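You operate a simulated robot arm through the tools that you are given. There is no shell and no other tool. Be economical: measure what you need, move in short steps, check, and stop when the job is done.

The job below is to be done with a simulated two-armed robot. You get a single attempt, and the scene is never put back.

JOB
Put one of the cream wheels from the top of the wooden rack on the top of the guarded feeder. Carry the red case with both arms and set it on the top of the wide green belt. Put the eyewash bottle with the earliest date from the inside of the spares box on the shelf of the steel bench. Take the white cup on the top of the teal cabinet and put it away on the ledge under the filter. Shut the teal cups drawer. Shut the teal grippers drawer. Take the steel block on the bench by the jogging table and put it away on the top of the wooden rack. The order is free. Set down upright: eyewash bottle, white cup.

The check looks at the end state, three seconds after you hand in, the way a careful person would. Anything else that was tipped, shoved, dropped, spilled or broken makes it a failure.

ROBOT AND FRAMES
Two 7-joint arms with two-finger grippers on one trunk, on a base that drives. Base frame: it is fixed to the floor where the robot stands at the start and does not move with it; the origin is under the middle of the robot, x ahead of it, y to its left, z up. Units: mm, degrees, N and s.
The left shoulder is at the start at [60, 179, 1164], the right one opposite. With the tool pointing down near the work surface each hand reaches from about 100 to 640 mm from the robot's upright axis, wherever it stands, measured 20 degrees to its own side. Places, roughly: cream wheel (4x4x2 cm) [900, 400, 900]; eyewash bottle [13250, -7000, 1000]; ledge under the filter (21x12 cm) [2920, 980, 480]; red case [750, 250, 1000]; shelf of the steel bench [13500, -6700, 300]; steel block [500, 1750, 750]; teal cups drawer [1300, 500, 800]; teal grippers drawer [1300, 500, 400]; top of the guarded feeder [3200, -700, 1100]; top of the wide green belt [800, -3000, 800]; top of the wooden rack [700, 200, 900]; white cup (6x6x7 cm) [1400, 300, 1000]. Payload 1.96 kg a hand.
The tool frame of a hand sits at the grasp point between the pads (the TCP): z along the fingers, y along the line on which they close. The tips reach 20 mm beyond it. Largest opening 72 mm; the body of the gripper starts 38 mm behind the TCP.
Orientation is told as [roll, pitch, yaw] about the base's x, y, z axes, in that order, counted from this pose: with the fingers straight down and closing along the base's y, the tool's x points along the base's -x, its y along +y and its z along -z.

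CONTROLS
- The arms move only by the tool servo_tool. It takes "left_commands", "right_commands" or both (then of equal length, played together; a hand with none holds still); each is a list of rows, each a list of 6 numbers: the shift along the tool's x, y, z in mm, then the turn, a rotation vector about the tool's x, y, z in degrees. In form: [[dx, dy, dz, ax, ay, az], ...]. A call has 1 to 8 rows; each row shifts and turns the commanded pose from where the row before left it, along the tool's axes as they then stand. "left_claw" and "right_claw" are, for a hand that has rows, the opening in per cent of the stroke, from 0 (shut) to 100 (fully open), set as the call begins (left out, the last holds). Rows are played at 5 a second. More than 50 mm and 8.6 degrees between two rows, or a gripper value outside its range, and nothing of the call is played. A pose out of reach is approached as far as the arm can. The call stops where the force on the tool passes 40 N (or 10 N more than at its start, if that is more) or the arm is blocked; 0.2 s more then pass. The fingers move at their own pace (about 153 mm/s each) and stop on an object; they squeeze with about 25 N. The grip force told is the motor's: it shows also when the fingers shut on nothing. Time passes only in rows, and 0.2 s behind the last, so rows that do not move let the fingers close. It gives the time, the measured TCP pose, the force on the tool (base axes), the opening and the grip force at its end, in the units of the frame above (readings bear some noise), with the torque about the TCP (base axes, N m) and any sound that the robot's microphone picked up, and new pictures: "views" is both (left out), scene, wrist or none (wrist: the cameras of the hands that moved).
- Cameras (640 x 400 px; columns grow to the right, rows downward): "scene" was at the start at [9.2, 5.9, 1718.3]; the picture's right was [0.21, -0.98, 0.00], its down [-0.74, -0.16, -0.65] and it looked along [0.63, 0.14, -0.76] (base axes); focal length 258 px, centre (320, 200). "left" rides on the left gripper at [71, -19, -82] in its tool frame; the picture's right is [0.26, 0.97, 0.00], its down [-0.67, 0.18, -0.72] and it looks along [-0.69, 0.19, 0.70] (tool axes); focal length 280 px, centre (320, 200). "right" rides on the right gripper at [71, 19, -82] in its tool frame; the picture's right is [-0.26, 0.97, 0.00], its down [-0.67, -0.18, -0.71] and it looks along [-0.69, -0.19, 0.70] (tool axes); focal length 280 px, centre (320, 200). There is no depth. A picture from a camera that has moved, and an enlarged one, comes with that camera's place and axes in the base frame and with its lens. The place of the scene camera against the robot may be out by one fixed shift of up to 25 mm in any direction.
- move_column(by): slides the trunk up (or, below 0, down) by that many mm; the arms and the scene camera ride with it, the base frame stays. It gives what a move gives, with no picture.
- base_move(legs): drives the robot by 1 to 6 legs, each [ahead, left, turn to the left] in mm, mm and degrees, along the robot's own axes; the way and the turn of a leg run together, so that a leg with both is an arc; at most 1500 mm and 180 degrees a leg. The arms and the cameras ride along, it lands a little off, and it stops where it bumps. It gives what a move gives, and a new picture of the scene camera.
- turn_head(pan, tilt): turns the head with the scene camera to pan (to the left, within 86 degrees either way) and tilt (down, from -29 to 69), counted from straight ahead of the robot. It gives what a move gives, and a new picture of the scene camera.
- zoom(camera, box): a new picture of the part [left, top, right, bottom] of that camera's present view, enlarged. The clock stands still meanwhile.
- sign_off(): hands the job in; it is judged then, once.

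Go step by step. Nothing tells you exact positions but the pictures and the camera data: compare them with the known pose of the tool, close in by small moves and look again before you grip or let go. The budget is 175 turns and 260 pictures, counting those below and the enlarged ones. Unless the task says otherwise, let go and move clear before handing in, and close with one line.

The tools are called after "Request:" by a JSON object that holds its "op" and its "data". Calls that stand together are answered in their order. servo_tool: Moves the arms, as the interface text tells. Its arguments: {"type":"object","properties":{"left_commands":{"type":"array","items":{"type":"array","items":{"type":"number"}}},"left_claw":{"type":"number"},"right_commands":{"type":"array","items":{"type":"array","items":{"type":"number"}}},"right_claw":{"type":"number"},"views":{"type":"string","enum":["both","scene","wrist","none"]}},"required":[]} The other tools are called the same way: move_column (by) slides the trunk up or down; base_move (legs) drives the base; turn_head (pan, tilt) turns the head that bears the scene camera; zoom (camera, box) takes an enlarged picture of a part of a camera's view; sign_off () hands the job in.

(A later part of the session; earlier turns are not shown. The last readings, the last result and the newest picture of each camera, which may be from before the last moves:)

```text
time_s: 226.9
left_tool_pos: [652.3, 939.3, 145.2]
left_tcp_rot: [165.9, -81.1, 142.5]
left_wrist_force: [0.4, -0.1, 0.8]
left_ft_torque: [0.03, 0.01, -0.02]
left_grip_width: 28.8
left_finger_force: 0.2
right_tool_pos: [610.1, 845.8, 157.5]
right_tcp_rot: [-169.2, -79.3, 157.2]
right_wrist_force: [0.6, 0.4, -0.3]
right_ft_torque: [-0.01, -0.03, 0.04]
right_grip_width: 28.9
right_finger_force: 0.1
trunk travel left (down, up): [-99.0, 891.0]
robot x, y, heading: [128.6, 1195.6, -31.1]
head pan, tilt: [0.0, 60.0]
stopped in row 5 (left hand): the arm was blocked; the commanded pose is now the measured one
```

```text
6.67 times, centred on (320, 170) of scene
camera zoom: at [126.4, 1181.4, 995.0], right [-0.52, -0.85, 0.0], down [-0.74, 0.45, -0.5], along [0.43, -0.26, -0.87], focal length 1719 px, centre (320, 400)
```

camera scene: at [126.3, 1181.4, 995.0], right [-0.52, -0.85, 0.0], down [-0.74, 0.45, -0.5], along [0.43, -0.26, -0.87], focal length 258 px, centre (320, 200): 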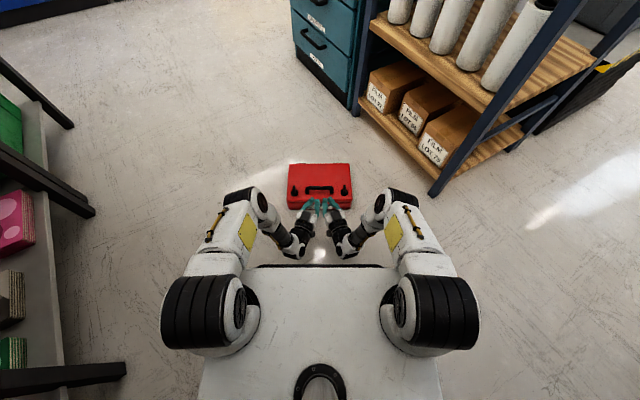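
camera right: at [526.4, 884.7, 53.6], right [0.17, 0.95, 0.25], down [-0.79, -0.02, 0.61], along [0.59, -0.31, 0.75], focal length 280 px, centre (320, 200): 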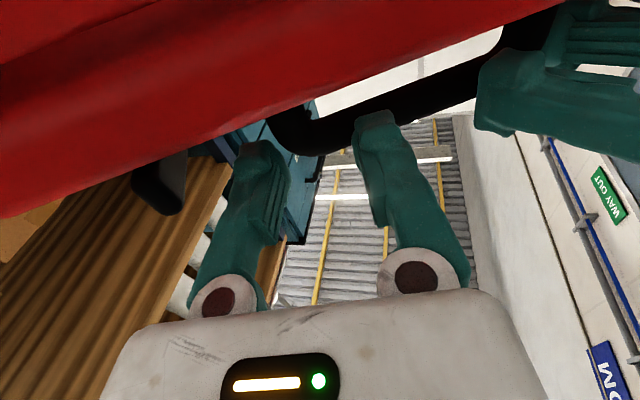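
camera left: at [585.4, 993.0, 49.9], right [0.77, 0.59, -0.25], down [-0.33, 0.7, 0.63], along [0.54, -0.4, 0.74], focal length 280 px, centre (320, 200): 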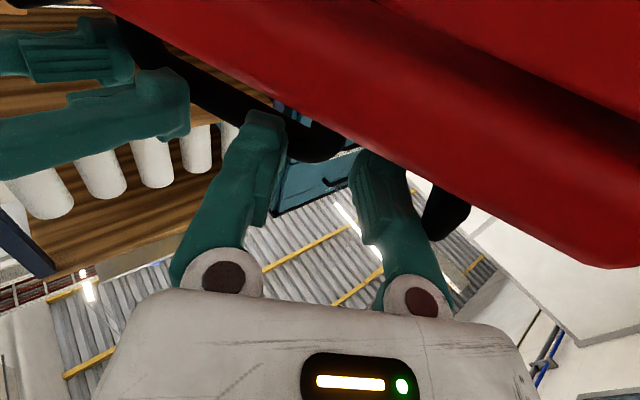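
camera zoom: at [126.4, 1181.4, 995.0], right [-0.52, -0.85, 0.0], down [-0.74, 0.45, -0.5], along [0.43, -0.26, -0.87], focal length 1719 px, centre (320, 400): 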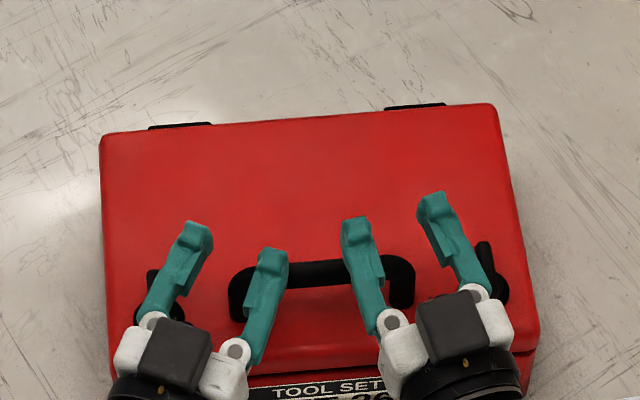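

The wrists were touching the floor. I'll raise the trunk, tip the fingers to about 17° below horizontal to keep the wrists clear, and retry.

Request:
{"op": "move_column", "data": {"by": 80}}

Request:
{"op": "servo_tool", "data": {"left_commands": [[0, 0, 0, 0, 8.5, 0], [0, 0, 0, 0, 8.5, 0], [0, 0, 0, 0, 8.5, 0], [0, -10, -30, 0, 0, 0], [0, -10, -30, 0, 0, 0], [0, -10, -30, 0, 0, 0]], "right_commands": [[0, 0, 0, 0, 8.5, 0], [0, 0, 0, 0, 8.5, 0], [0, 0, 0, 0, 8.5, 0], [0, 10, -30, 0, 0, 0], [0, 10, -30, 0, 0, 0], [0, 10, -30, 0, 0, 0]], "views": "scene"}}

Request:
{"op": "zoom", "data": {"camera": "scene", "box": [260, 140, 380, 220]}}

```text
time_s: 228.1
left_tool_pos: [652.4, 939.7, 224.3]
left_tcp_rot: [165.9, -81.1, 142.5]
left_wrist_force: [0.6, 0.1, 0.3]
left_ft_torque: [0.02, 0.02, 0.0]
left_grip_width: 28.8
left_finger_force: 0.1
right_tool_pos: [610.4, 846.5, 236.8]
right_tcp_rot: [-169.1, -79.4, 157.3]
right_wrist_force: [-0.7, 0.5, 1.4]
right_ft_torque: [-0.05, -0.06, 0.02]
right_grip_width: 29.0
right_finger_force: 0.0
trunk travel left (down, up): [-179.0, 811.0]
robot x, y, heading: [124.2, 1191.0, -31.2]
head pan, tilt: [0.0, 60.0]
```

```text
time_s: 229.5
left_tool_pos: [573.2, 989.9, 249.8]
left_tcp_rot: [7.0, -72.7, -58.1]
left_wrist_force: [0.3, 0.4, -0.7]
left_ft_torque: [-0.03, 0.04, -0.02]
left_grip_width: 28.8
left_finger_force: 0.1
right_tool_pos: [529.4, 894.5, 258.6]
right_tcp_rot: [-7.2, -74.4, -5.2]
right_wrist_force: [0.3, -0.3, -0.7]
right_ft_torque: [0.01, -0.01, 0.01]
right_grip_width: 28.5
right_finger_force: 0.1
trunk travel left (down, up): [-179.0, 811.0]
robot x, y, heading: [129.0, 1196.7, -31.4]
head pan, tilt: [0.0, 60.0]
camera scene: at [126.4, 1181.4, 1075.0], right [-0.52, -0.85, 0.0], down [-0.74, 0.45, -0.5], along [0.43, -0.26, -0.87], focal length 258 px, centre (320, 200)
```

scene: 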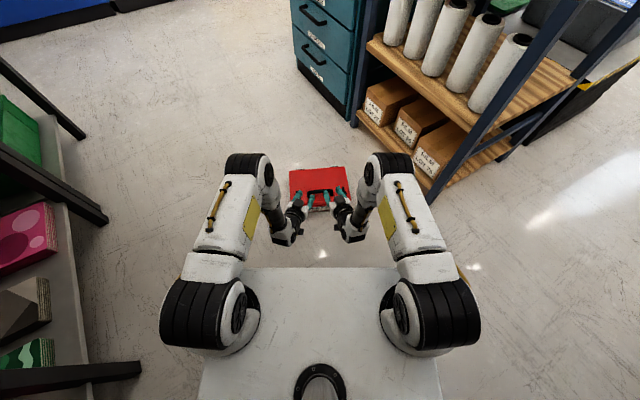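

```text
5.00 times, centred on (320, 180) of scene
camera zoom: at [126.4, 1181.4, 1075.0], right [-0.52, -0.85, 0.0], down [-0.74, 0.45, -0.5], along [0.43, -0.26, -0.87], focal length 1289 px, centre (320, 300)
```

zoom: 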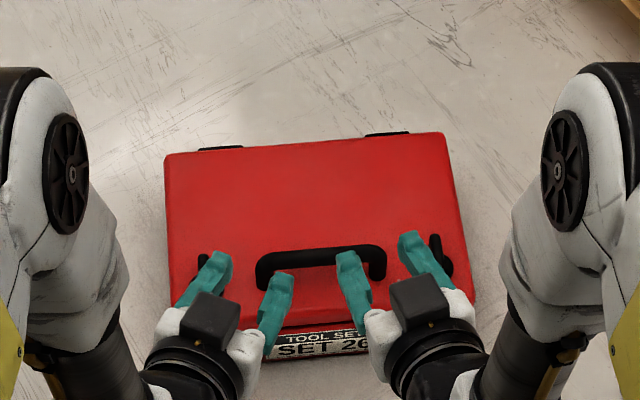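

Request:
{"op": "move_column", "data": {"by": -100}}

Request:
{"op": "servo_tool", "data": {"left_commands": [[12.9, 3.2, 20.5, 0, 0, 0], [12.9, 3.2, 20.5, 0, 0, 0], [0, 0, 0, 0, 0, 0]], "right_commands": [[17.9, -4, 20.2, 0, 0, 0], [17.9, -4, 20.2, 0, 0, 0], [0, 0, 0, 0, 0, 0]], "left_claw": 48, "right_claw": 48, "views": "wrist"}}

Request:
{"op": "zoom", "data": {"camera": "scene", "box": [270, 130, 370, 200]}}

```text
time_s: 230.8
left_tool_pos: [573.3, 988.2, 148.9]
left_tcp_rot: [6.9, -72.8, -57.9]
left_wrist_force: [0.4, -0.6, -0.3]
left_ft_torque: [-0.01, 0.0, 0.01]
left_grip_width: 28.8
left_finger_force: 0.0
right_tool_pos: [529.2, 894.4, 158.6]
right_tcp_rot: [-7.4, -74.6, -5.0]
right_wrist_force: [-0.7, -0.4, 0.1]
right_ft_torque: [-0.02, 0.01, 0.0]
right_grip_width: 28.9
right_finger_force: 0.0
trunk travel left (down, up): [-79.0, 911.0]
robot x, y, heading: [125.7, 1191.0, -31.2]
head pan, tilt: [0.0, 60.0]
```

```text
time_s: 231.7
left_tool_pos: [598.2, 968.8, 112.7]
left_tcp_rot: [7.0, -72.7, -58.0]
left_wrist_force: [-1.0, -0.7, -0.4]
left_ft_torque: [0.02, -0.02, -0.01]
left_grip_width: 34.5
left_finger_force: 0.0
right_tool_pos: [556.4, 879.8, 113.5]
right_tcp_rot: [-7.3, -74.6, -4.9]
right_wrist_force: [-0.4, 0.5, 0.2]
right_ft_torque: [0.0, 0.0, -0.02]
right_grip_width: 34.5
right_finger_force: 0.0
trunk travel left (down, up): [-79.0, 911.0]
robot x, y, heading: [131.1, 1198.5, -31.4]
head pan, tilt: [0.0, 60.0]
camera right: at [465.0, 916.3, 65.2], right [0.27, 0.94, 0.22], down [-0.53, -0.04, 0.85], along [0.8, -0.35, 0.49], focal length 280 px, centre (320, 200)
camera left: at [525.7, 1035.8, 68.1], right [0.71, 0.67, -0.22], down [-0.18, 0.47, 0.86], along [0.68, -0.57, 0.46], focal length 280 px, centre (320, 200)
```

right: 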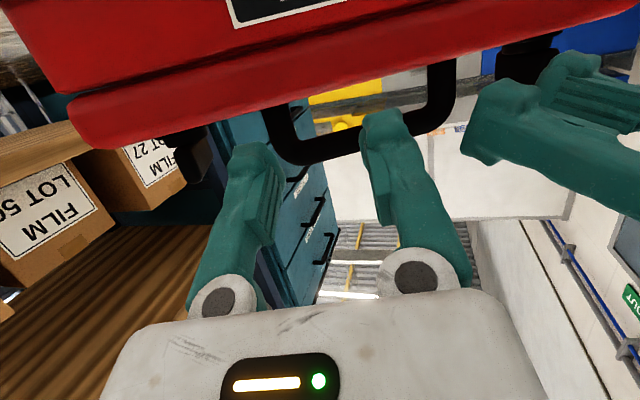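
left: 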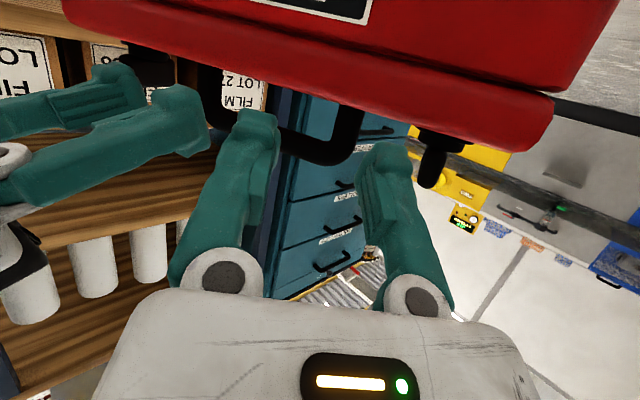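

```text
5.71 times, centred on (320, 165) of scene
camera zoom: at [126.4, 1181.4, 975.0], right [-0.52, -0.85, 0.0], down [-0.74, 0.45, -0.5], along [0.43, -0.26, -0.87], focal length 1473 px, centre (320, 400)
```

zoom: 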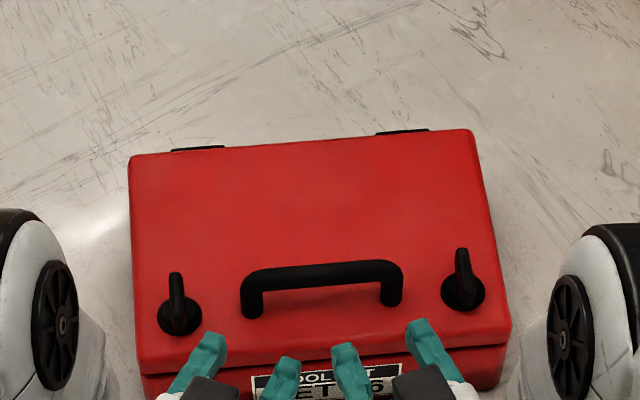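

Request:
{"op": "servo_tool", "data": {"left_commands": [[-4.3, 5.6, 14.7, 0, 0, 0], [-4.3, 5.6, 14.7, 0, 0, 0], [-4.3, 5.6, 14.7, 0, 0, 0], [-4.3, 5.6, 14.7, 0, 0, 0], [0, 0, 0, 0, 0, 0]], "right_commands": [[-3.9, -5.4, 14.9, 0, 0, 0], [-3.9, -5.4, 14.9, 0, 0, 0], [-3.9, -5.4, 14.9, 0, 0, 0], [-3.9, -5.4, 14.9, 0, 0, 0], [0, 0, 0, 0, 0, 0]], "views": "wrist"}}

Request:
{"op": "zoom", "data": {"camera": "scene", "box": [270, 130, 370, 200]}}

```text
time_s: 232.8
left_tool_pos: [653.2, 934.9, 110.9]
left_tcp_rot: [6.7, -72.7, -57.9]
left_wrist_force: [-11.0, -3.6, -1.0]
left_ft_torque: [0.0, -0.06, 0.47]
left_grip_width: 32.9
left_finger_force: 0.1
right_tool_pos: [610.9, 844.6, 113.4]
right_tcp_rot: [-7.1, -74.4, -5.2]
right_wrist_force: [0.2, 0.2, -2.0]
right_ft_torque: [-0.05, 0.02, 0.03]
right_grip_width: 34.8
right_finger_force: 0.3
trunk travel left (down, up): [-79.0, 911.0]
robot x, y, heading: [127.4, 1198.2, -31.2]
head pan, tilt: [0.0, 60.0]
camera right: at [520.2, 882.2, 65.8], right [0.27, 0.94, 0.22], down [-0.53, -0.04, 0.85], along [0.8, -0.35, 0.49], focal length 280 px, centre (320, 200)
camera left: at [580.2, 1001.3, 67.6], right [0.71, 0.67, -0.22], down [-0.18, 0.47, 0.86], along [0.68, -0.58, 0.46], focal length 280 px, centre (320, 200)
```

right: 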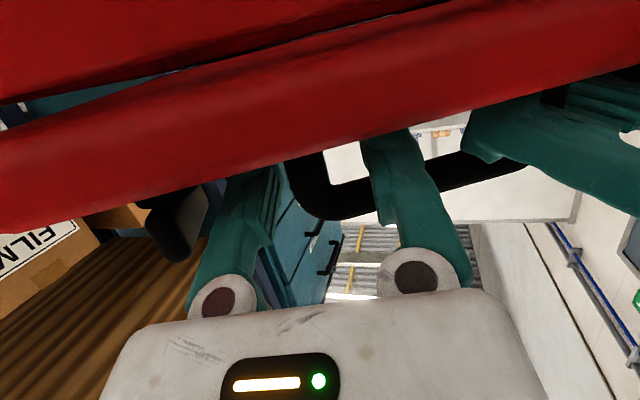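
left: 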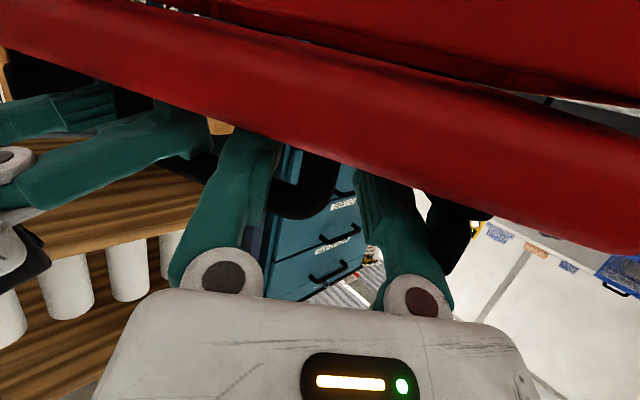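

```text
5.71 times, centred on (320, 165) of scene
camera zoom: at [126.4, 1181.3, 975.0], right [-0.52, -0.85, 0.0], down [-0.74, 0.45, -0.5], along [0.43, -0.26, -0.87], focal length 1473 px, centre (320, 400)
```

zoom: 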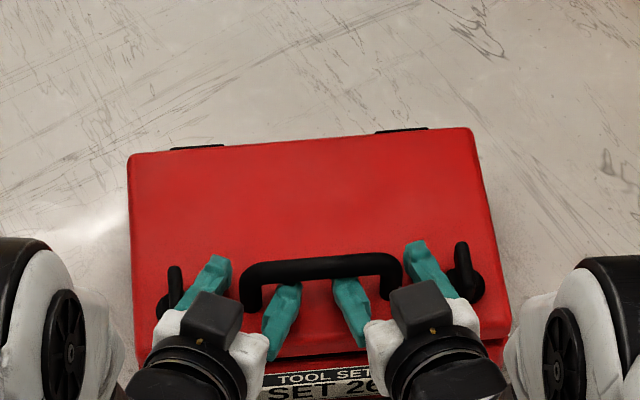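

The inner fingers are under the bar. Closing both on the handle legs.

Request:
{"op": "servo_tool", "data": {"left_commands": [[0, 0, 0, 0, 0, 0], [0, 0, 0, 0, 0, 0], [0, 0, 0, 0, 0, 0]], "right_commands": [[-1, -1.5, 4, 0, 0, 0], [0, 0, 0, 0, 0, 0], [0, 0, 0, 0, 0, 0]], "left_claw": 0, "right_claw": 0, "views": "wrist"}}

```text
time_s: 233.7
left_tool_pos: [654.8, 935.6, 110.8]
left_tcp_rot: [6.8, -72.6, -58.0]
left_wrist_force: [5.3, -6.7, 1.3]
left_ft_torque: [0.12, 0.13, 0.0]
left_grip_width: 13.6
left_finger_force: 25.4
right_tool_pos: [615.0, 841.2, 113.9]
right_tcp_rot: [-7.2, -74.4, -5.2]
right_wrist_force: [-14.3, -5.5, 6.7]
right_ft_torque: [0.12, 0.05, -0.03]
right_grip_width: 8.7
right_finger_force: 24.9
trunk travel left (down, up): [-79.0, 911.0]
robot x, y, heading: [126.9, 1197.2, -31.5]
head pan, tilt: [0.0, 60.0]
camera right: at [523.7, 878.7, 65.5], right [0.27, 0.94, 0.22], down [-0.53, -0.04, 0.85], along [0.8, -0.35, 0.49], focal length 280 px, centre (320, 200)
camera left: at [581.3, 1001.6, 67.8], right [0.71, 0.67, -0.22], down [-0.18, 0.47, 0.86], along [0.68, -0.57, 0.46], focal length 280 px, centre (320, 200)
```

right: 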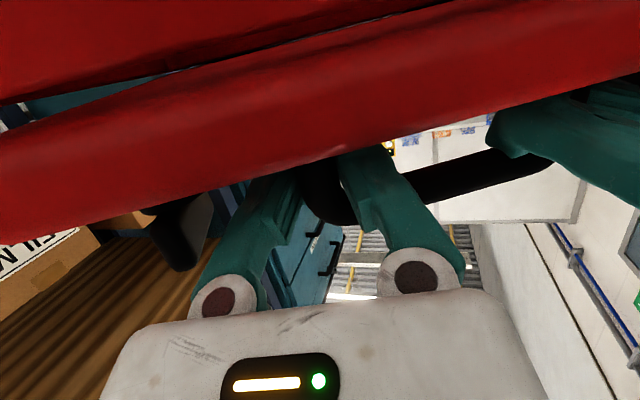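
left: 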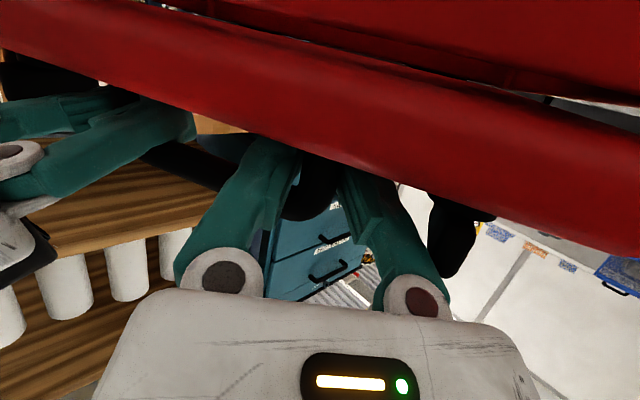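

Request:
{"op": "servo_tool", "data": {"right_commands": [[0, 0, 0, 0, 0, 0], [0, 0, 0, 0, 0, 0], [-2.4, -3.3, 9, 0, 0, 0], [0, 0, 0, 0, 0, 0]], "right_claw": 35, "views": "none"}}

Request:
{"op": "servo_tool", "data": {"right_commands": [[0, 0, 0, 0, 0, 0], [0, 0, 0, 0, 0, 0], [0, 0, 0, 0, 0, 0]], "right_claw": 0, "views": "wrist"}}

```text
time_s: 234.7
left_tool_pos: [656.0, 934.9, 111.6]
left_tcp_rot: [7.0, -72.7, -58.1]
left_wrist_force: [3.5, -7.5, -1.0]
left_ft_torque: [-0.03, 0.05, -0.03]
left_grip_width: 13.3
left_finger_force: 24.9
right_tool_pos: [623.9, 837.7, 111.6]
right_tcp_rot: [-7.2, -74.3, -5.0]
right_wrist_force: [-4.2, 3.7, -6.8]
right_ft_torque: [-0.15, -0.07, 0.01]
right_grip_width: 25.6
right_finger_force: 0.8
trunk travel left (down, up): [-79.0, 911.0]
robot x, y, heading: [128.2, 1193.9, -31.5]
head pan, tilt: [0.0, 60.0]
```

```text
time_s: 235.4
left_tool_pos: [653.7, 934.7, 111.5]
left_tcp_rot: [6.8, -72.7, -57.8]
left_wrist_force: [-5.0, -14.0, 9.5]
left_ft_torque: [-0.05, 0.19, -0.06]
left_grip_width: 13.3
left_finger_force: 25.3
right_tool_pos: [623.8, 838.3, 111.7]
right_tcp_rot: [-6.8, -74.4, -5.3]
right_wrist_force: [10.3, 18.3, -3.2]
right_ft_torque: [0.07, -0.16, 0.06]
right_grip_width: 6.0
right_finger_force: 25.8
trunk travel left (down, up): [-79.0, 911.0]
robot x, y, heading: [125.5, 1196.4, -31.2]
head pan, tilt: [0.0, 60.0]
camera right: at [532.0, 875.9, 63.8], right [0.27, 0.94, 0.22], down [-0.53, -0.05, 0.85], along [0.81, -0.34, 0.48], focal length 280 px, centre (320, 200)
```

right: 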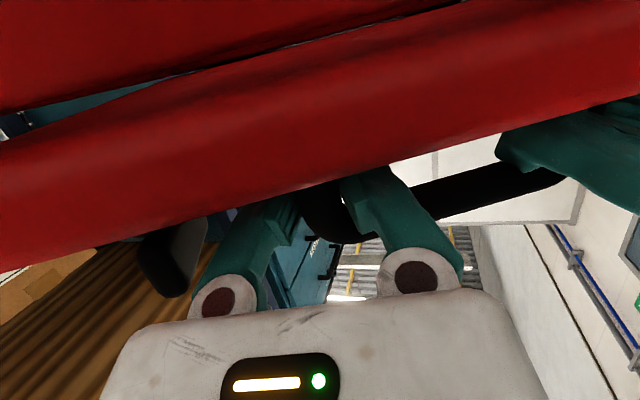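

Request:
{"op": "move_column", "data": {"by": 60}}

Request:
{"op": "servo_tool", "data": {"left_commands": [[0, 0, 0, 0, 0, 0], [0, 0, 0, 0, 0, 0], [0, 0, 0, 0, 0, 0], [0, 0, 0, 0, 0, 0]], "right_commands": [[0, 0, 0, 0, 0, 0], [0, 0, 0, 0, 0, 0], [0, 0, 0, 0, 0, 0], [0, 0, 0, 0, 0, 0]], "views": "scene"}}

Request:
{"op": "zoom", "data": {"camera": "scene", "box": [260, 120, 380, 210]}}

```text
time_s: 236.4
left_tool_pos: [652.7, 935.2, 169.7]
left_tcp_rot: [6.4, -72.3, -57.7]
left_wrist_force: [-17.4, -30.1, -17.3]
left_ft_torque: [0.12, 0.54, -0.3]
left_grip_width: 13.6
left_finger_force: 24.7
right_tool_pos: [623.9, 838.7, 172.6]
right_tcp_rot: [-6.7, -74.3, -5.4]
right_wrist_force: [16.1, 30.4, -11.4]
right_ft_torque: [0.47, 0.44, -0.42]
right_grip_width: 5.8
right_finger_force: 25.1
trunk travel left (down, up): [-139.0, 851.0]
robot x, y, heading: [123.6, 1197.1, -31.4]
head pan, tilt: [0.0, 60.0]
```

```text
time_s: 237.4
left_tool_pos: [654.5, 934.4, 168.8]
left_tcp_rot: [6.5, -72.4, -57.7]
left_wrist_force: [-19.8, -32.0, -19.6]
left_ft_torque: [0.32, 0.58, -0.44]
left_grip_width: 14.1
left_finger_force: 25.0
right_tool_pos: [624.4, 838.7, 170.9]
right_tcp_rot: [-6.9, -74.4, -5.2]
right_wrist_force: [19.2, 32.8, -7.3]
right_ft_torque: [0.48, 0.38, -0.42]
right_grip_width: 6.0
right_finger_force: 24.7
trunk travel left (down, up): [-139.0, 851.0]
robot x, y, heading: [128.8, 1196.0, -31.5]
head pan, tilt: [0.0, 60.0]
camera scene: at [129.0, 1179.9, 1034.9], right [-0.52, -0.85, 0.0], down [-0.74, 0.45, -0.5], along [0.42, -0.26, -0.87], focal length 258 px, centre (320, 200)
```

scene: 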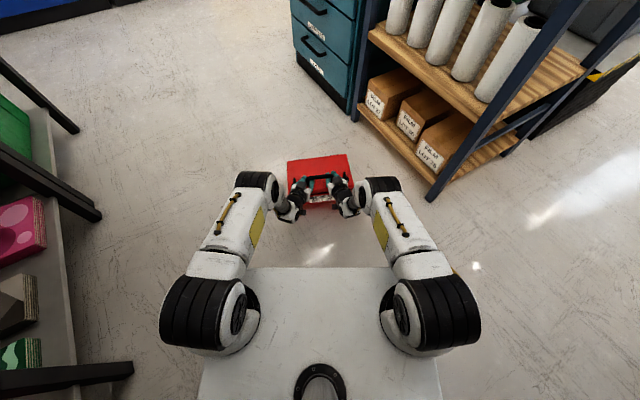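

```text
4.44 times, centred on (320, 165) of scene
camera zoom: at [129.0, 1179.9, 1034.9], right [-0.52, -0.85, 0.0], down [-0.74, 0.45, -0.5], along [0.42, -0.26, -0.87], focal length 1146 px, centre (320, 356)
```

zoom: 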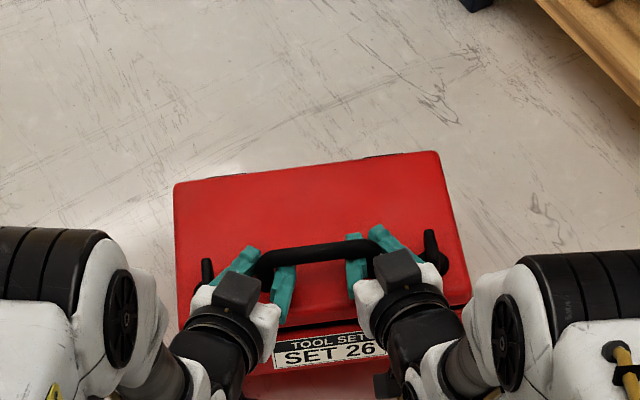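

Request:
{"op": "servo_tool", "data": {"left_commands": [[0, -1.5, 0, 0, 0, 0], [0, -1.5, 0, 0, 0, 0], [0, -1, 0, 0, 0, 0], [0, 0, 0, 0, 0, 0]], "right_commands": [[0, 1.5, 0, 0, 0, 0], [0, 1.5, 0, 0, 0, 0], [0, 1, 0, 0, 0, 0], [0, 0, 0, 0, 0, 0]], "views": "none"}}

Request:
{"op": "move_column", "data": {"by": 100}}

Request:
{"op": "zoom", "data": {"camera": "scene", "box": [240, 120, 400, 220]}}

```text
time_s: 238.4
left_tool_pos: [652.9, 934.6, 169.6]
left_tcp_rot: [6.9, -72.5, -57.8]
left_wrist_force: [-0.7, 7.6, -16.5]
left_ft_torque: [0.26, 0.46, -0.2]
left_grip_width: 13.4
left_finger_force: 24.4
right_tool_pos: [624.5, 838.7, 171.4]
right_tcp_rot: [-7.3, -74.3, -5.4]
right_wrist_force: [0.2, -7.4, -12.0]
right_ft_torque: [0.15, 0.56, -0.06]
right_grip_width: 6.1
right_finger_force: 25.4
trunk travel left (down, up): [-139.0, 851.0]
robot x, y, heading: [127.5, 1197.4, -31.7]
head pan, tilt: [0.0, 60.0]
```

```text
time_s: 239.7
left_tool_pos: [650.8, 935.4, 265.6]
left_tcp_rot: [6.6, -72.0, -57.4]
left_wrist_force: [-0.3, -0.6, -15.1]
left_ft_torque: [0.16, 0.45, -0.12]
left_grip_width: 12.5
left_finger_force: 24.9
right_tool_pos: [622.9, 839.5, 267.1]
right_tcp_rot: [-7.0, -74.0, -5.4]
right_wrist_force: [0.6, 0.7, -12.7]
right_ft_torque: [0.06, 0.46, 0.15]
right_grip_width: 5.9
right_finger_force: 25.1
trunk travel left (down, up): [-238.0, 752.0]
robot x, y, heading: [126.9, 1196.4, -31.3]
head pan, tilt: [0.0, 60.0]
stopped: the force on the tool passed its limit at 41 N (the readings are from after the stop); the commanded pose is now the measured one
```

```text
4.00 times, centred on (320, 170) of scene
camera zoom: at [129.8, 1179.5, 1134.1], right [-0.52, -0.85, 0.0], down [-0.74, 0.45, -0.5], along [0.42, -0.26, -0.87], focal length 1031 px, centre (320, 320)
```

zoom: 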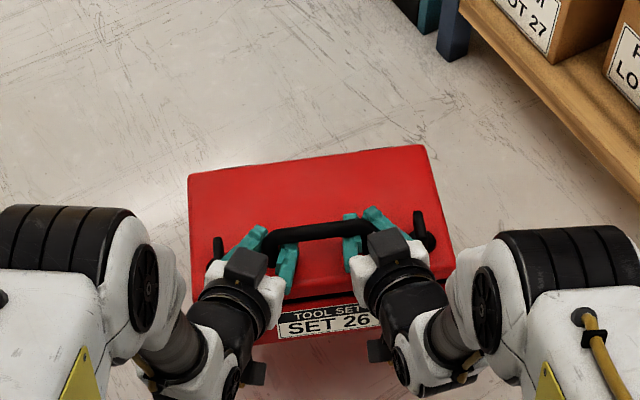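

The handle hook holds the case, level, 28 N shared. I'll back off, turn to face south and check it stays before the long drive.

Request:
{"op": "base_move", "data": {"legs": [[-150, 0, 0]]}}

Request:
{"op": "base_move", "data": {"legs": [[0, 0, -58.6], [0, -180, 0]]}}

```text
time_s: 241.0
left_tool_pos: [525.4, 1012.0, 268.4]
left_tcp_rot: [6.8, -72.4, -57.8]
left_wrist_force: [-0.4, 0.7, -16.5]
left_ft_torque: [0.14, 0.54, -0.12]
left_grip_width: 12.6
left_finger_force: 24.9
right_tool_pos: [495.6, 917.7, 269.0]
right_tcp_rot: [-7.2, -74.3, -5.3]
right_wrist_force: [0.0, -1.3, -11.9]
right_ft_torque: [0.2, 0.4, 0.04]
right_grip_width: 6.0
right_finger_force: 24.5
trunk travel left (down, up): [-238.0, 752.0]
robot x, y, heading: [-0.4, 1276.5, -31.2]
head pan, tilt: [0.0, 60.0]
camera scene: at [0.6, 1258.0, 1134.0], right [-0.52, -0.85, 0.0], down [-0.74, 0.45, -0.5], along [0.42, -0.26, -0.87], focal length 258 px, centre (320, 200)
```

scene: 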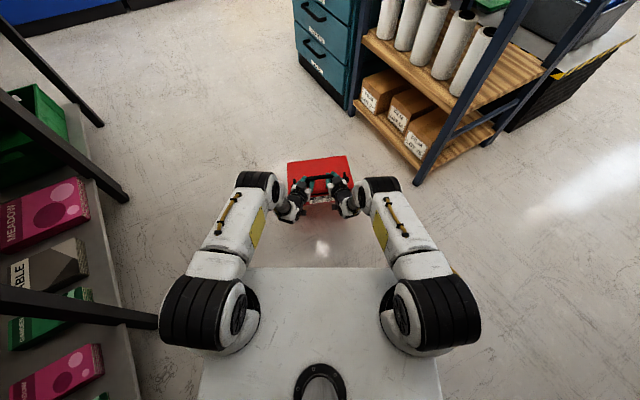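

```text
time_s: 245.2
left_tool_pos: [-135.0, 688.8, 268.5]
left_tcp_rot: [6.8, -72.2, -116.7]
left_wrist_force: [1.3, 0.3, -16.7]
left_ft_torque: [0.51, 0.22, -0.08]
left_grip_width: 12.7
left_finger_force: 24.5
right_tool_pos: [-229.9, 665.0, 270.3]
right_tcp_rot: [-7.2, -74.3, -64.5]
right_wrist_force: [-0.8, -2.2, -12.6]
right_ft_torque: [0.48, 0.01, 0.02]
right_grip_width: 6.1
right_finger_force: 25.1
trunk travel left (down, up): [-238.0, 752.0]
robot x, y, heading: [-183.9, 1275.5, -90.3]
head pan, tilt: [0.0, 60.0]
camera scene: at [-187.7, 1254.0, 1133.9], right [-1.0, 0.01, 0.0], down [0.01, 0.87, -0.5], along [0.0, -0.5, -0.87], focal length 258 px, centre (320, 200)
```

scene: 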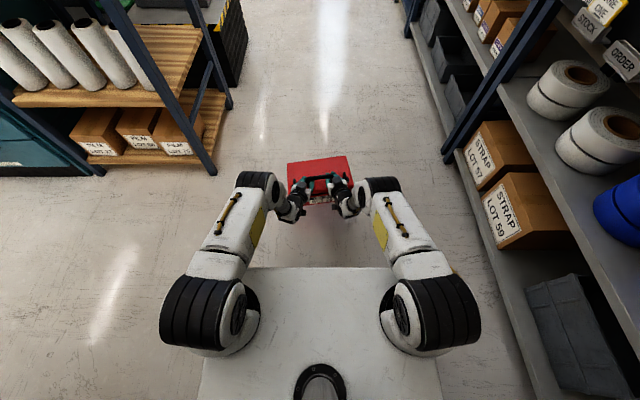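

Request:
{"op": "base_move", "data": {"legs": [[1500, 0, 0], [900, 0, 0]]}}

Request:
{"op": "turn_head", "data": {"pan": 20, "tilt": 25}}

```text
time_s: 256.9
left_tool_pos: [-164.5, -1713.3, 269.2]
left_tcp_rot: [6.7, -72.3, -117.1]
left_wrist_force: [-7.8, -0.8, -18.6]
left_ft_torque: [0.61, 0.12, -0.06]
left_grip_width: 12.7
left_finger_force: 25.0
right_tool_pos: [-261.6, -1736.4, 269.2]
right_tcp_rot: [-7.2, -74.2, -64.7]
right_wrist_force: [7.9, 0.8, -10.2]
right_ft_torque: [0.33, -0.13, -0.06]
right_grip_width: 5.8
right_finger_force: 24.3
trunk travel left (down, up): [-238.0, 752.0]
robot x, y, heading: [-209.2, -1129.7, -90.7]
head pan, tilt: [0.0, 60.0]
camera scene: at [-215.3, -1148.6, 1133.9], right [-1.0, 0.01, 0.0], down [0.01, 0.87, -0.5], along [-0.01, -0.5, -0.87], focal length 258 px, centre (320, 200)
```

scene: 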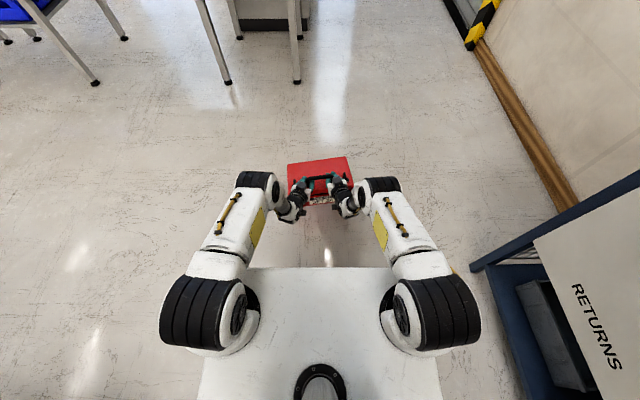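

```text
time_s: 257.9
left_tool_pos: [-164.9, -1712.5, 266.9]
left_tcp_rot: [6.8, -72.3, -116.9]
left_wrist_force: [-2.6, -2.1, -15.2]
left_ft_torque: [0.54, 0.23, 0.01]
left_grip_width: 12.3
left_finger_force: 25.2
right_tool_pos: [-262.5, -1736.7, 269.5]
right_tcp_rot: [-7.1, -74.3, -64.7]
right_wrist_force: [3.2, 0.5, -11.6]
right_ft_torque: [0.37, -0.06, 0.08]
right_grip_width: 6.0
right_finger_force: 24.7
trunk travel left (down, up): [-238.0, 752.0]
robot x, y, heading: [-210.0, -1128.6, -90.8]
head pan, tilt: [20.0, 25.0]
camera scene: at [-184.1, -1169.1, 1183.8], right [-0.94, -0.33, 0.0], down [-0.14, 0.4, -0.9], along [0.3, -0.85, -0.43], focal length 258 px, centre (320, 200)
```

scene: 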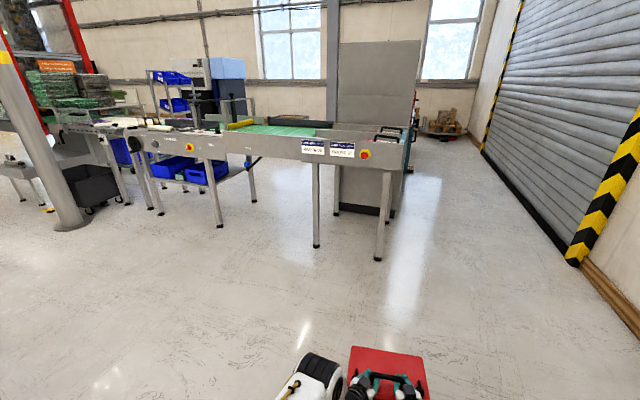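

The case rides securely. I'll raise the trunk to belt height and line up in front of the belt.

Request:
{"op": "move_column", "data": {"by": 350}}

Request:
{"op": "move_column", "data": {"by": 350}}

Request:
{"op": "base_move", "data": {"legs": [[0, 1030, 0.8], [950, 0, 0]]}}

```text
time_s: 261.4
left_tool_pos: [-165.4, -1713.6, 616.8]
left_tcp_rot: [6.7, -72.2, -117.0]
left_wrist_force: [-5.2, 0.9, -17.6]
left_ft_torque: [0.6, 0.17, -0.1]
left_grip_width: 12.7
left_finger_force: 24.8
right_tool_pos: [-261.8, -1739.0, 618.8]
right_tcp_rot: [-7.0, -74.2, -64.9]
right_wrist_force: [5.3, 0.3, -11.3]
right_ft_torque: [0.33, -0.1, -0.06]
right_grip_width: 6.0
right_finger_force: 24.7
trunk travel left (down, up): [-588.0, 402.0]
robot x, y, heading: [-210.1, -1128.9, -90.7]
head pan, tilt: [20.0, 25.0]
```

```text
time_s: 264.8
left_tool_pos: [-165.4, -1715.3, 967.4]
left_tcp_rot: [6.7, -72.1, -116.8]
left_wrist_force: [-7.8, 0.5, -18.0]
left_ft_torque: [0.59, 0.13, -0.05]
left_grip_width: 12.4
left_finger_force: 24.8
right_tool_pos: [-261.9, -1739.6, 968.2]
right_tcp_rot: [-7.0, -74.2, -64.8]
right_wrist_force: [7.4, -1.0, -10.5]
right_ft_torque: [0.31, -0.2, -0.14]
right_grip_width: 5.8
right_finger_force: 24.8
trunk travel left (down, up): [-938.0, 52.0]
robot x, y, heading: [-208.3, -1125.7, -90.5]
head pan, tilt: [20.0, 25.0]
```

```text
time_s: 273.6
left_tool_pos: [858.9, -2522.4, 960.9]
left_tcp_rot: [6.0, -71.3, -116.1]
left_wrist_force: [-3.0, 1.6, -16.7]
left_ft_torque: [0.39, 0.32, 0.03]
left_grip_width: 12.1
left_finger_force: 25.0
right_tool_pos: [762.5, -2544.7, 961.1]
right_tcp_rot: [-4.6, -73.0, -67.0]
right_wrist_force: [2.1, 3.9, -11.0]
right_ft_torque: [0.95, -0.07, -0.93]
right_grip_width: 6.1
right_finger_force: 25.3
trunk travel left (down, up): [-938.0, 52.0]
robot x, y, heading: [808.7, -1942.0, -90.2]
head pan, tilt: [20.0, 25.0]
stopped in leg 2: the force on the tool passed its limit at 159 N (the readings are from after the stop); the commanded pose is now the measured one
camera scene: at [836.0, -1982.7, 1883.7], right [-0.94, -0.34, 0.0], down [-0.14, 0.4, -0.9], along [0.31, -0.85, -0.43], focal length 258 px, centre (320, 200)
```

scene: 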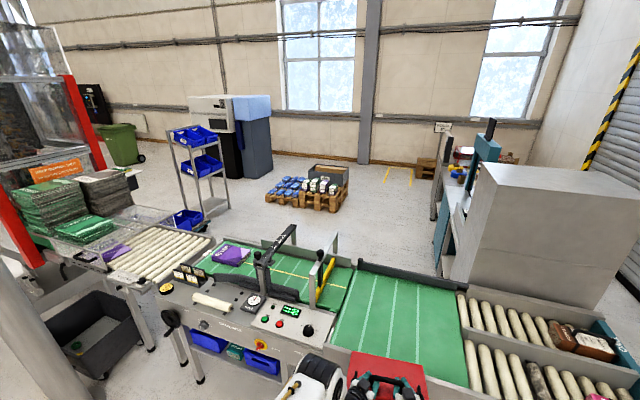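

The case bumped the conveyor's near side. I'll back off a little and look closely.

Request:
{"op": "base_move", "data": {"legs": [[-100, 0, 0]]}}

Request:
{"op": "turn_head", "data": {"pan": 0, "tilt": 45}}

Request:
{"op": "zoom", "data": {"camera": "scene", "box": [220, 80, 420, 205]}}

```text
time_s: 274.8
left_tool_pos: [858.7, -2424.9, 962.7]
left_tcp_rot: [6.2, -71.5, -116.2]
left_wrist_force: [-3.2, 3.8, -13.4]
left_ft_torque: [0.17, 0.42, 0.14]
left_grip_width: 12.0
left_finger_force: 24.5
right_tool_pos: [764.2, -2446.2, 964.0]
right_tcp_rot: [-5.0, -73.4, -66.4]
right_wrist_force: [3.3, -3.7, -14.8]
right_ft_torque: [0.43, -0.05, -0.49]
right_grip_width: 6.0
right_finger_force: 24.7
trunk travel left (down, up): [-938.0, 52.0]
robot x, y, heading: [809.7, -1837.2, -90.2]
head pan, tilt: [20.0, 25.0]
camera scene: at [835.8, -1885.4, 1883.8], right [-0.94, -0.34, 0.0], down [-0.14, 0.4, -0.9], along [0.31, -0.85, -0.43], focal length 258 px, centre (320, 200)
```

scene: 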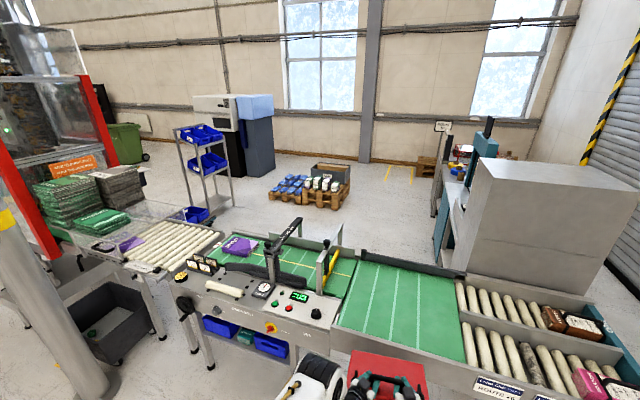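

```text
time_s: 275.6
left_tool_pos: [858.9, -2422.4, 964.4]
left_tcp_rot: [6.4, -71.5, -116.3]
left_wrist_force: [-1.9, 2.0, -13.4]
left_ft_torque: [0.24, 0.41, 0.12]
left_grip_width: 12.2
left_finger_force: 24.6
right_tool_pos: [765.1, -2444.9, 965.0]
right_tcp_rot: [-5.0, -73.6, -66.4]
right_wrist_force: [2.8, -2.0, -14.4]
right_ft_torque: [0.39, -0.04, -0.33]
right_grip_width: 5.9
right_finger_force: 24.9
trunk travel left (down, up): [-938.0, 52.0]
robot x, y, heading: [809.8, -1840.3, -90.4]
head pan, tilt: [0.0, 45.0]
camera scene: at [804.3, -1875.1, 1853.5], right [-1.0, 0.0, 0.0], down [0.0, 0.71, -0.71], along [0.0, -0.71, -0.71], focal length 258 px, centre (320, 200)
```

scene: 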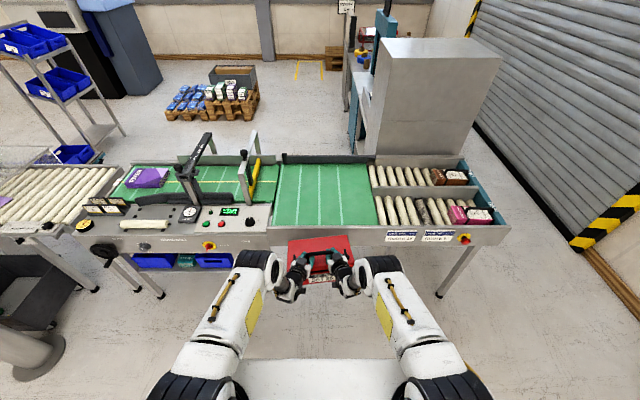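

```text
3.20 times, centred on (320, 142) of scene
camera zoom: at [804.3, -1875.1, 1853.5], right [-1.0, 0.0, 0.0], down [0.0, 0.71, -0.71], along [0.0, -0.71, -0.71], focal length 825 px, centre (320, 384)
```

zoom: 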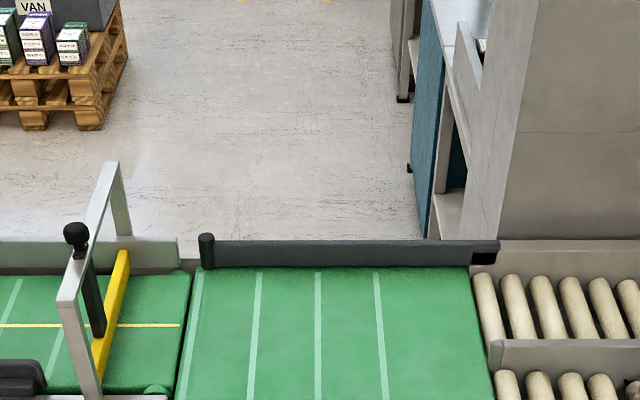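

Request:
{"op": "move_column", "data": {"by": 50}}

Request:
{"op": "servo_tool", "data": {"left_commands": [[-10, 0.3, -3, 0, 0, 0], [-10, 0.3, -3, 0, 0, 0], [-10, 0.3, -3, 0, 0, 0], [-10, 0.3, -3, 0, 0, 0]], "right_commands": [[-10, -0.3, -3, 0, 0, 0], [-10, -0.3, -3, 0, 0, 0], [-10, -0.3, -3, 0, 0, 0], [-10, -0.3, -3, 0, 0, 0]], "views": "none"}}

Request:
{"op": "zoom", "data": {"camera": "scene", "box": [240, 210, 400, 310]}}

```text
time_s: 276.6
left_tool_pos: [859.5, -2423.6, 1013.1]
left_tcp_rot: [6.1, -71.5, -116.2]
left_wrist_force: [-2.6, 1.9, -15.4]
left_ft_torque: [0.23, 0.47, 0.19]
left_grip_width: 12.1
left_finger_force: 25.3
right_tool_pos: [763.2, -2446.9, 1013.7]
right_tcp_rot: [-5.1, -73.5, -66.4]
right_wrist_force: [4.1, -2.3, -14.3]
right_ft_torque: [0.35, -0.13, -0.42]
right_grip_width: 6.2
right_finger_force: 25.0
trunk travel left (down, up): [-988.0, 2.0]
robot x, y, heading: [808.6, -1841.3, -90.5]
head pan, tilt: [0.0, 45.0]
```

```text
time_s: 277.6
left_tool_pos: [857.6, -2423.4, 1055.4]
left_tcp_rot: [6.3, -71.7, -116.3]
left_wrist_force: [0.2, 13.5, -11.3]
left_ft_torque: [0.06, 0.53, 0.01]
left_grip_width: 12.0
left_finger_force: 24.7
right_tool_pos: [762.7, -2445.9, 1055.8]
right_tcp_rot: [-5.0, -73.6, -66.5]
right_wrist_force: [0.3, -13.3, -17.0]
right_ft_torque: [0.52, 0.07, -1.33]
right_grip_width: 6.0
right_finger_force: 24.9
trunk travel left (down, up): [-988.0, 2.0]
robot x, y, heading: [811.6, -1842.8, -90.4]
head pan, tilt: [0.0, 45.0]
```

```text
4.00 times, centred on (320, 260) of scene
camera zoom: at [804.2, -1876.3, 1903.3], right [-1.0, 0.0, 0.0], down [0.0, 0.71, -0.71], along [0.0, -0.71, -0.71], focal length 1031 px, centre (320, -40)
```

zoom: 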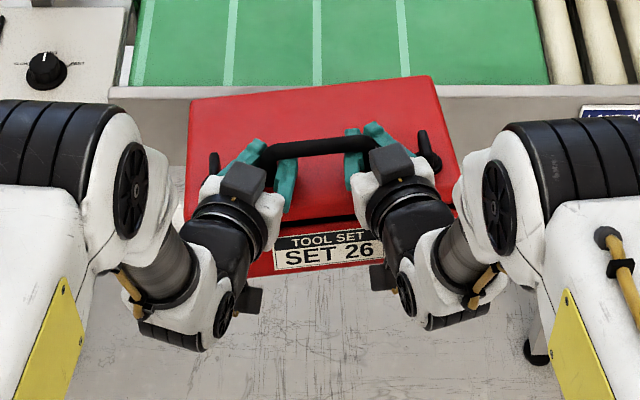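

Request:
{"op": "base_move", "data": {"legs": [[416, -35, 0.4]]}}

Request:
{"op": "zoom", "data": {"camera": "scene", "box": [220, 180, 420, 305]}}

```text
time_s: 280.1
left_tool_pos: [828.8, -2841.0, 1055.6]
left_tcp_rot: [6.4, -71.6, -115.9]
left_wrist_force: [4.6, 7.4, -19.9]
left_ft_torque: [0.49, 0.21, -0.01]
left_grip_width: 11.8
left_finger_force: 25.2
right_tool_pos: [732.9, -2863.4, 1057.9]
right_tcp_rot: [-5.3, -73.6, -65.9]
right_wrist_force: [-4.6, -7.8, -8.2]
right_ft_torque: [0.31, -0.45, -0.65]
right_grip_width: 6.0
right_finger_force: 25.0
trunk travel left (down, up): [-988.0, 2.0]
robot x, y, heading: [776.0, -2255.8, -90.0]
head pan, tilt: [0.0, 45.0]
camera scene: at [769.7, -2293.2, 1903.4], right [-1.0, 0.0, 0.0], down [0.0, 0.71, -0.71], along [0.0, -0.71, -0.71], focal length 258 px, centre (320, 200)
```

scene: 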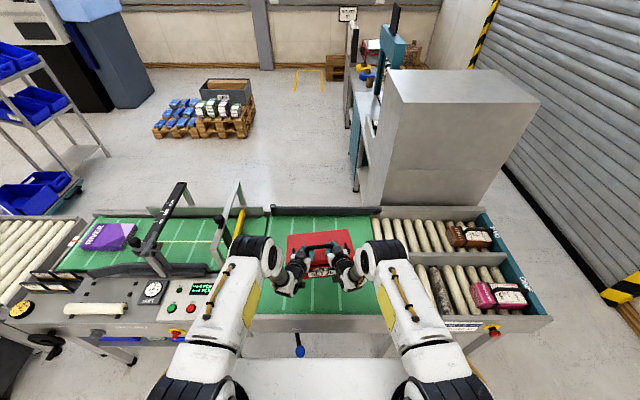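

```text
3.20 times, centred on (320, 242) of scene
camera zoom: at [769.7, -2293.2, 1903.4], right [-1.0, 0.0, 0.0], down [0.0, 0.71, -0.71], along [0.0, -0.71, -0.71], focal length 825 px, centre (320, 64)
```

zoom: 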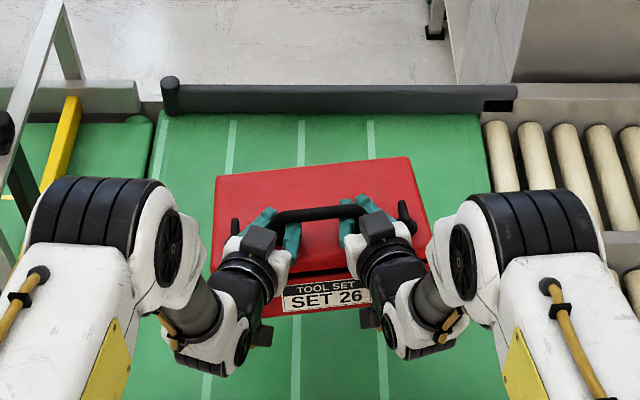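

Request:
{"op": "move_column", "data": {"by": -75}}

Request:
{"op": "move_column", "data": {"by": -25}}

Request:
{"op": "move_column", "data": {"by": -20}}

```text
time_s: 281.2
left_tool_pos: [828.1, -2840.4, 980.5]
left_tcp_rot: [6.3, -71.5, -115.8]
left_wrist_force: [-2.2, 2.9, -14.0]
left_ft_torque: [0.26, 0.35, 0.21]
left_grip_width: 11.9
left_finger_force: 24.6
right_tool_pos: [734.0, -2863.2, 982.1]
right_tcp_rot: [-5.1, -73.5, -66.0]
right_wrist_force: [1.3, -1.7, -13.7]
right_ft_torque: [0.39, -0.06, -0.35]
right_grip_width: 6.1
right_finger_force: 24.6
trunk travel left (down, up): [-913.0, 77.0]
robot x, y, heading: [777.3, -2261.1, -89.9]
head pan, tilt: [0.0, 45.0]
```

```text
time_s: 282.0
left_tool_pos: [828.0, -2841.4, 954.7]
left_tcp_rot: [6.4, -71.4, -115.8]
left_wrist_force: [-1.9, 2.3, -14.5]
left_ft_torque: [0.3, 0.42, 0.17]
left_grip_width: 11.6
left_finger_force: 24.5
right_tool_pos: [733.1, -2863.9, 955.6]
right_tcp_rot: [-5.1, -73.4, -66.0]
right_wrist_force: [1.8, -1.3, -13.9]
right_ft_torque: [0.36, -0.11, -0.4]
right_grip_width: 5.8
right_finger_force: 25.3
trunk travel left (down, up): [-888.0, 102.0]
robot x, y, heading: [778.1, -2257.0, -89.7]
head pan, tilt: [0.0, 45.0]
```

```text
time_s: 282.6
left_tool_pos: [824.3, -2837.6, 939.6]
left_tcp_rot: [7.4, -72.2, -116.8]
left_wrist_force: [-8.9, 5.8, 14.8]
left_ft_torque: [-0.33, 0.72, 0.13]
left_grip_width: 9.8
left_finger_force: 24.9
right_tool_pos: [730.2, -2858.5, 938.5]
right_tcp_rot: [-5.0, -73.7, -66.1]
right_wrist_force: [-3.0, 3.6, -16.5]
right_ft_torque: [-0.79, -0.6, -0.23]
right_grip_width: 6.2
right_finger_force: 24.8
trunk travel left (down, up): [-868.0, 122.0]
robot x, y, heading: [776.0, -2259.4, -89.9]
head pan, tilt: [0.0, 45.0]
```

Request:
{"op": "move_column", "data": {"by": -8}}

Request:
{"op": "zoom", "data": {"camera": "scene", "box": [220, 180, 420, 305]}}

```text
time_s: 283.2
left_tool_pos: [826.9, -2836.7, 931.6]
left_tcp_rot: [7.0, -71.8, -116.6]
left_wrist_force: [-20.0, 7.3, 17.6]
left_ft_torque: [-0.16, 0.67, 0.15]
left_grip_width: 7.5
left_finger_force: 25.2
right_tool_pos: [732.7, -2859.8, 930.7]
right_tcp_rot: [-4.8, -73.6, -66.1]
right_wrist_force: [7.9, 7.2, -18.4]
right_ft_torque: [-0.46, -0.02, 0.08]
right_grip_width: 0.2
right_finger_force: 24.9
trunk travel left (down, up): [-860.0, 130.0]
robot x, y, heading: [776.1, -2256.9, -89.5]
head pan, tilt: [0.0, 45.0]
```

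```text
3.20 times, centred on (320, 242) of scene
camera zoom: at [766.0, -2286.0, 1775.4], right [-1.0, 0.0, 0.0], down [0.0, 0.71, -0.71], along [0.0, -0.71, -0.71], focal length 825 px, centre (320, 64)
```

zoom: 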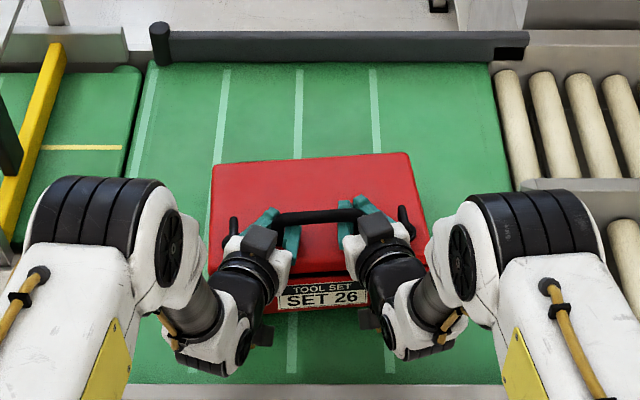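

Request:
{"op": "servo_tool", "data": {"left_commands": [[0, 0, 0, 0, 0, 0], [0, 0, 0, 0, 0, 0]], "right_commands": [[4, 0, 0, 0, 0, 0], [4, 0, 0, 0, 0, 0]], "views": "none"}}

Request:
{"op": "servo_tool", "data": {"left_commands": [[0, 0, 0, 0, 0, 0], [0, 0, 0, 0, 0, 0], [0, 0, 0, 0, 0, 0]], "right_commands": [[0, 0, 0, 0, 0, 0], [0, 0, 0, 0, 0, 0], [0, 0, 0, 0, 0, 0]], "left_claw": 42, "right_claw": 42, "views": "wrist"}}

```text
time_s: 283.8
left_tool_pos: [827.0, -2836.8, 928.1]
left_tcp_rot: [6.3, -71.4, -115.9]
left_wrist_force: [-33.1, 2.2, -17.1]
left_ft_torque: [-0.54, 0.55, 0.24]
left_grip_width: 6.8
left_finger_force: 24.9
right_tool_pos: [734.2, -2859.4, 925.7]
right_tcp_rot: [-5.1, -74.2, -65.8]
right_wrist_force: [29.7, 6.2, 9.7]
right_ft_torque: [0.03, -0.13, -0.67]
right_grip_width: 0.0
right_finger_force: 25.0
trunk travel left (down, up): [-860.0, 130.0]
robot x, y, heading: [779.5, -2259.3, -89.8]
head pan, tilt: [0.0, 45.0]
```

```text
time_s: 284.6
left_tool_pos: [830.5, -2839.5, 928.5]
left_tcp_rot: [6.5, -71.6, -115.8]
left_wrist_force: [6.9, 3.9, -15.5]
left_ft_torque: [-0.13, -0.19, -0.08]
left_grip_width: 27.8
left_finger_force: 0.0
right_tool_pos: [733.6, -2860.8, 921.8]
right_tcp_rot: [-5.4, -73.6, -65.6]
right_wrist_force: [-0.8, 0.8, 0.3]
right_ft_torque: [-0.02, 0.01, 0.0]
right_grip_width: 30.2
right_finger_force: 0.1
trunk travel left (down, up): [-860.0, 130.0]
robot x, y, heading: [777.5, -2258.2, -89.8]
head pan, tilt: [0.0, 45.0]
camera right: at [717.7, -2762.4, 876.0], right [0.94, 0.25, 0.23], down [-0.31, 0.42, 0.85], along [0.12, -0.87, 0.47], focal length 280 px, centre (320, 200)
camera left: at [849.6, -2740.1, 886.3], right [0.94, -0.25, -0.21], down [0.3, 0.39, 0.87], along [-0.13, -0.89, 0.44], focal length 280 px, centre (320, 200)
```

right: 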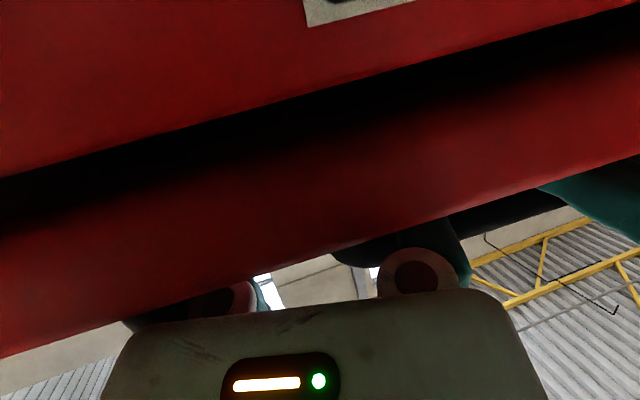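
left: 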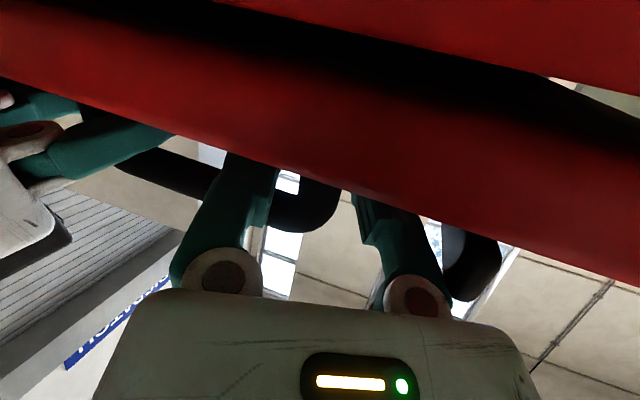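

Request:
{"op": "servo_tool", "data": {"left_commands": [[4, 0, 0, 0, 0, 0], [4, 0, 0, 0, 0, 0], [3, 0, 0, 0, 0, 0]], "right_commands": [[2, 0, 0, 0, 0, 0], [2, 0, 0, 0, 0, 0], [0, 0, 0, 0, 0, 0]], "views": "none"}}

```text
time_s: 285.4
left_tool_pos: [828.5, -2837.3, 919.3]
left_tcp_rot: [6.7, -71.8, -116.2]
left_wrist_force: [-0.3, 0.1, -0.3]
left_ft_torque: [-0.02, 0.0, -0.06]
left_grip_width: 29.9
left_finger_force: 0.1
right_tool_pos: [729.5, -2858.6, 915.7]
right_tcp_rot: [-4.9, -73.4, -66.1]
right_wrist_force: [-1.5, 5.4, -14.4]
right_ft_torque: [-0.41, 0.12, 0.23]
right_grip_width: 31.6
right_finger_force: 1.8
trunk travel left (down, up): [-860.0, 130.0]
robot x, y, heading: [777.0, -2259.6, -89.9]
head pan, tilt: [0.0, 45.0]
```

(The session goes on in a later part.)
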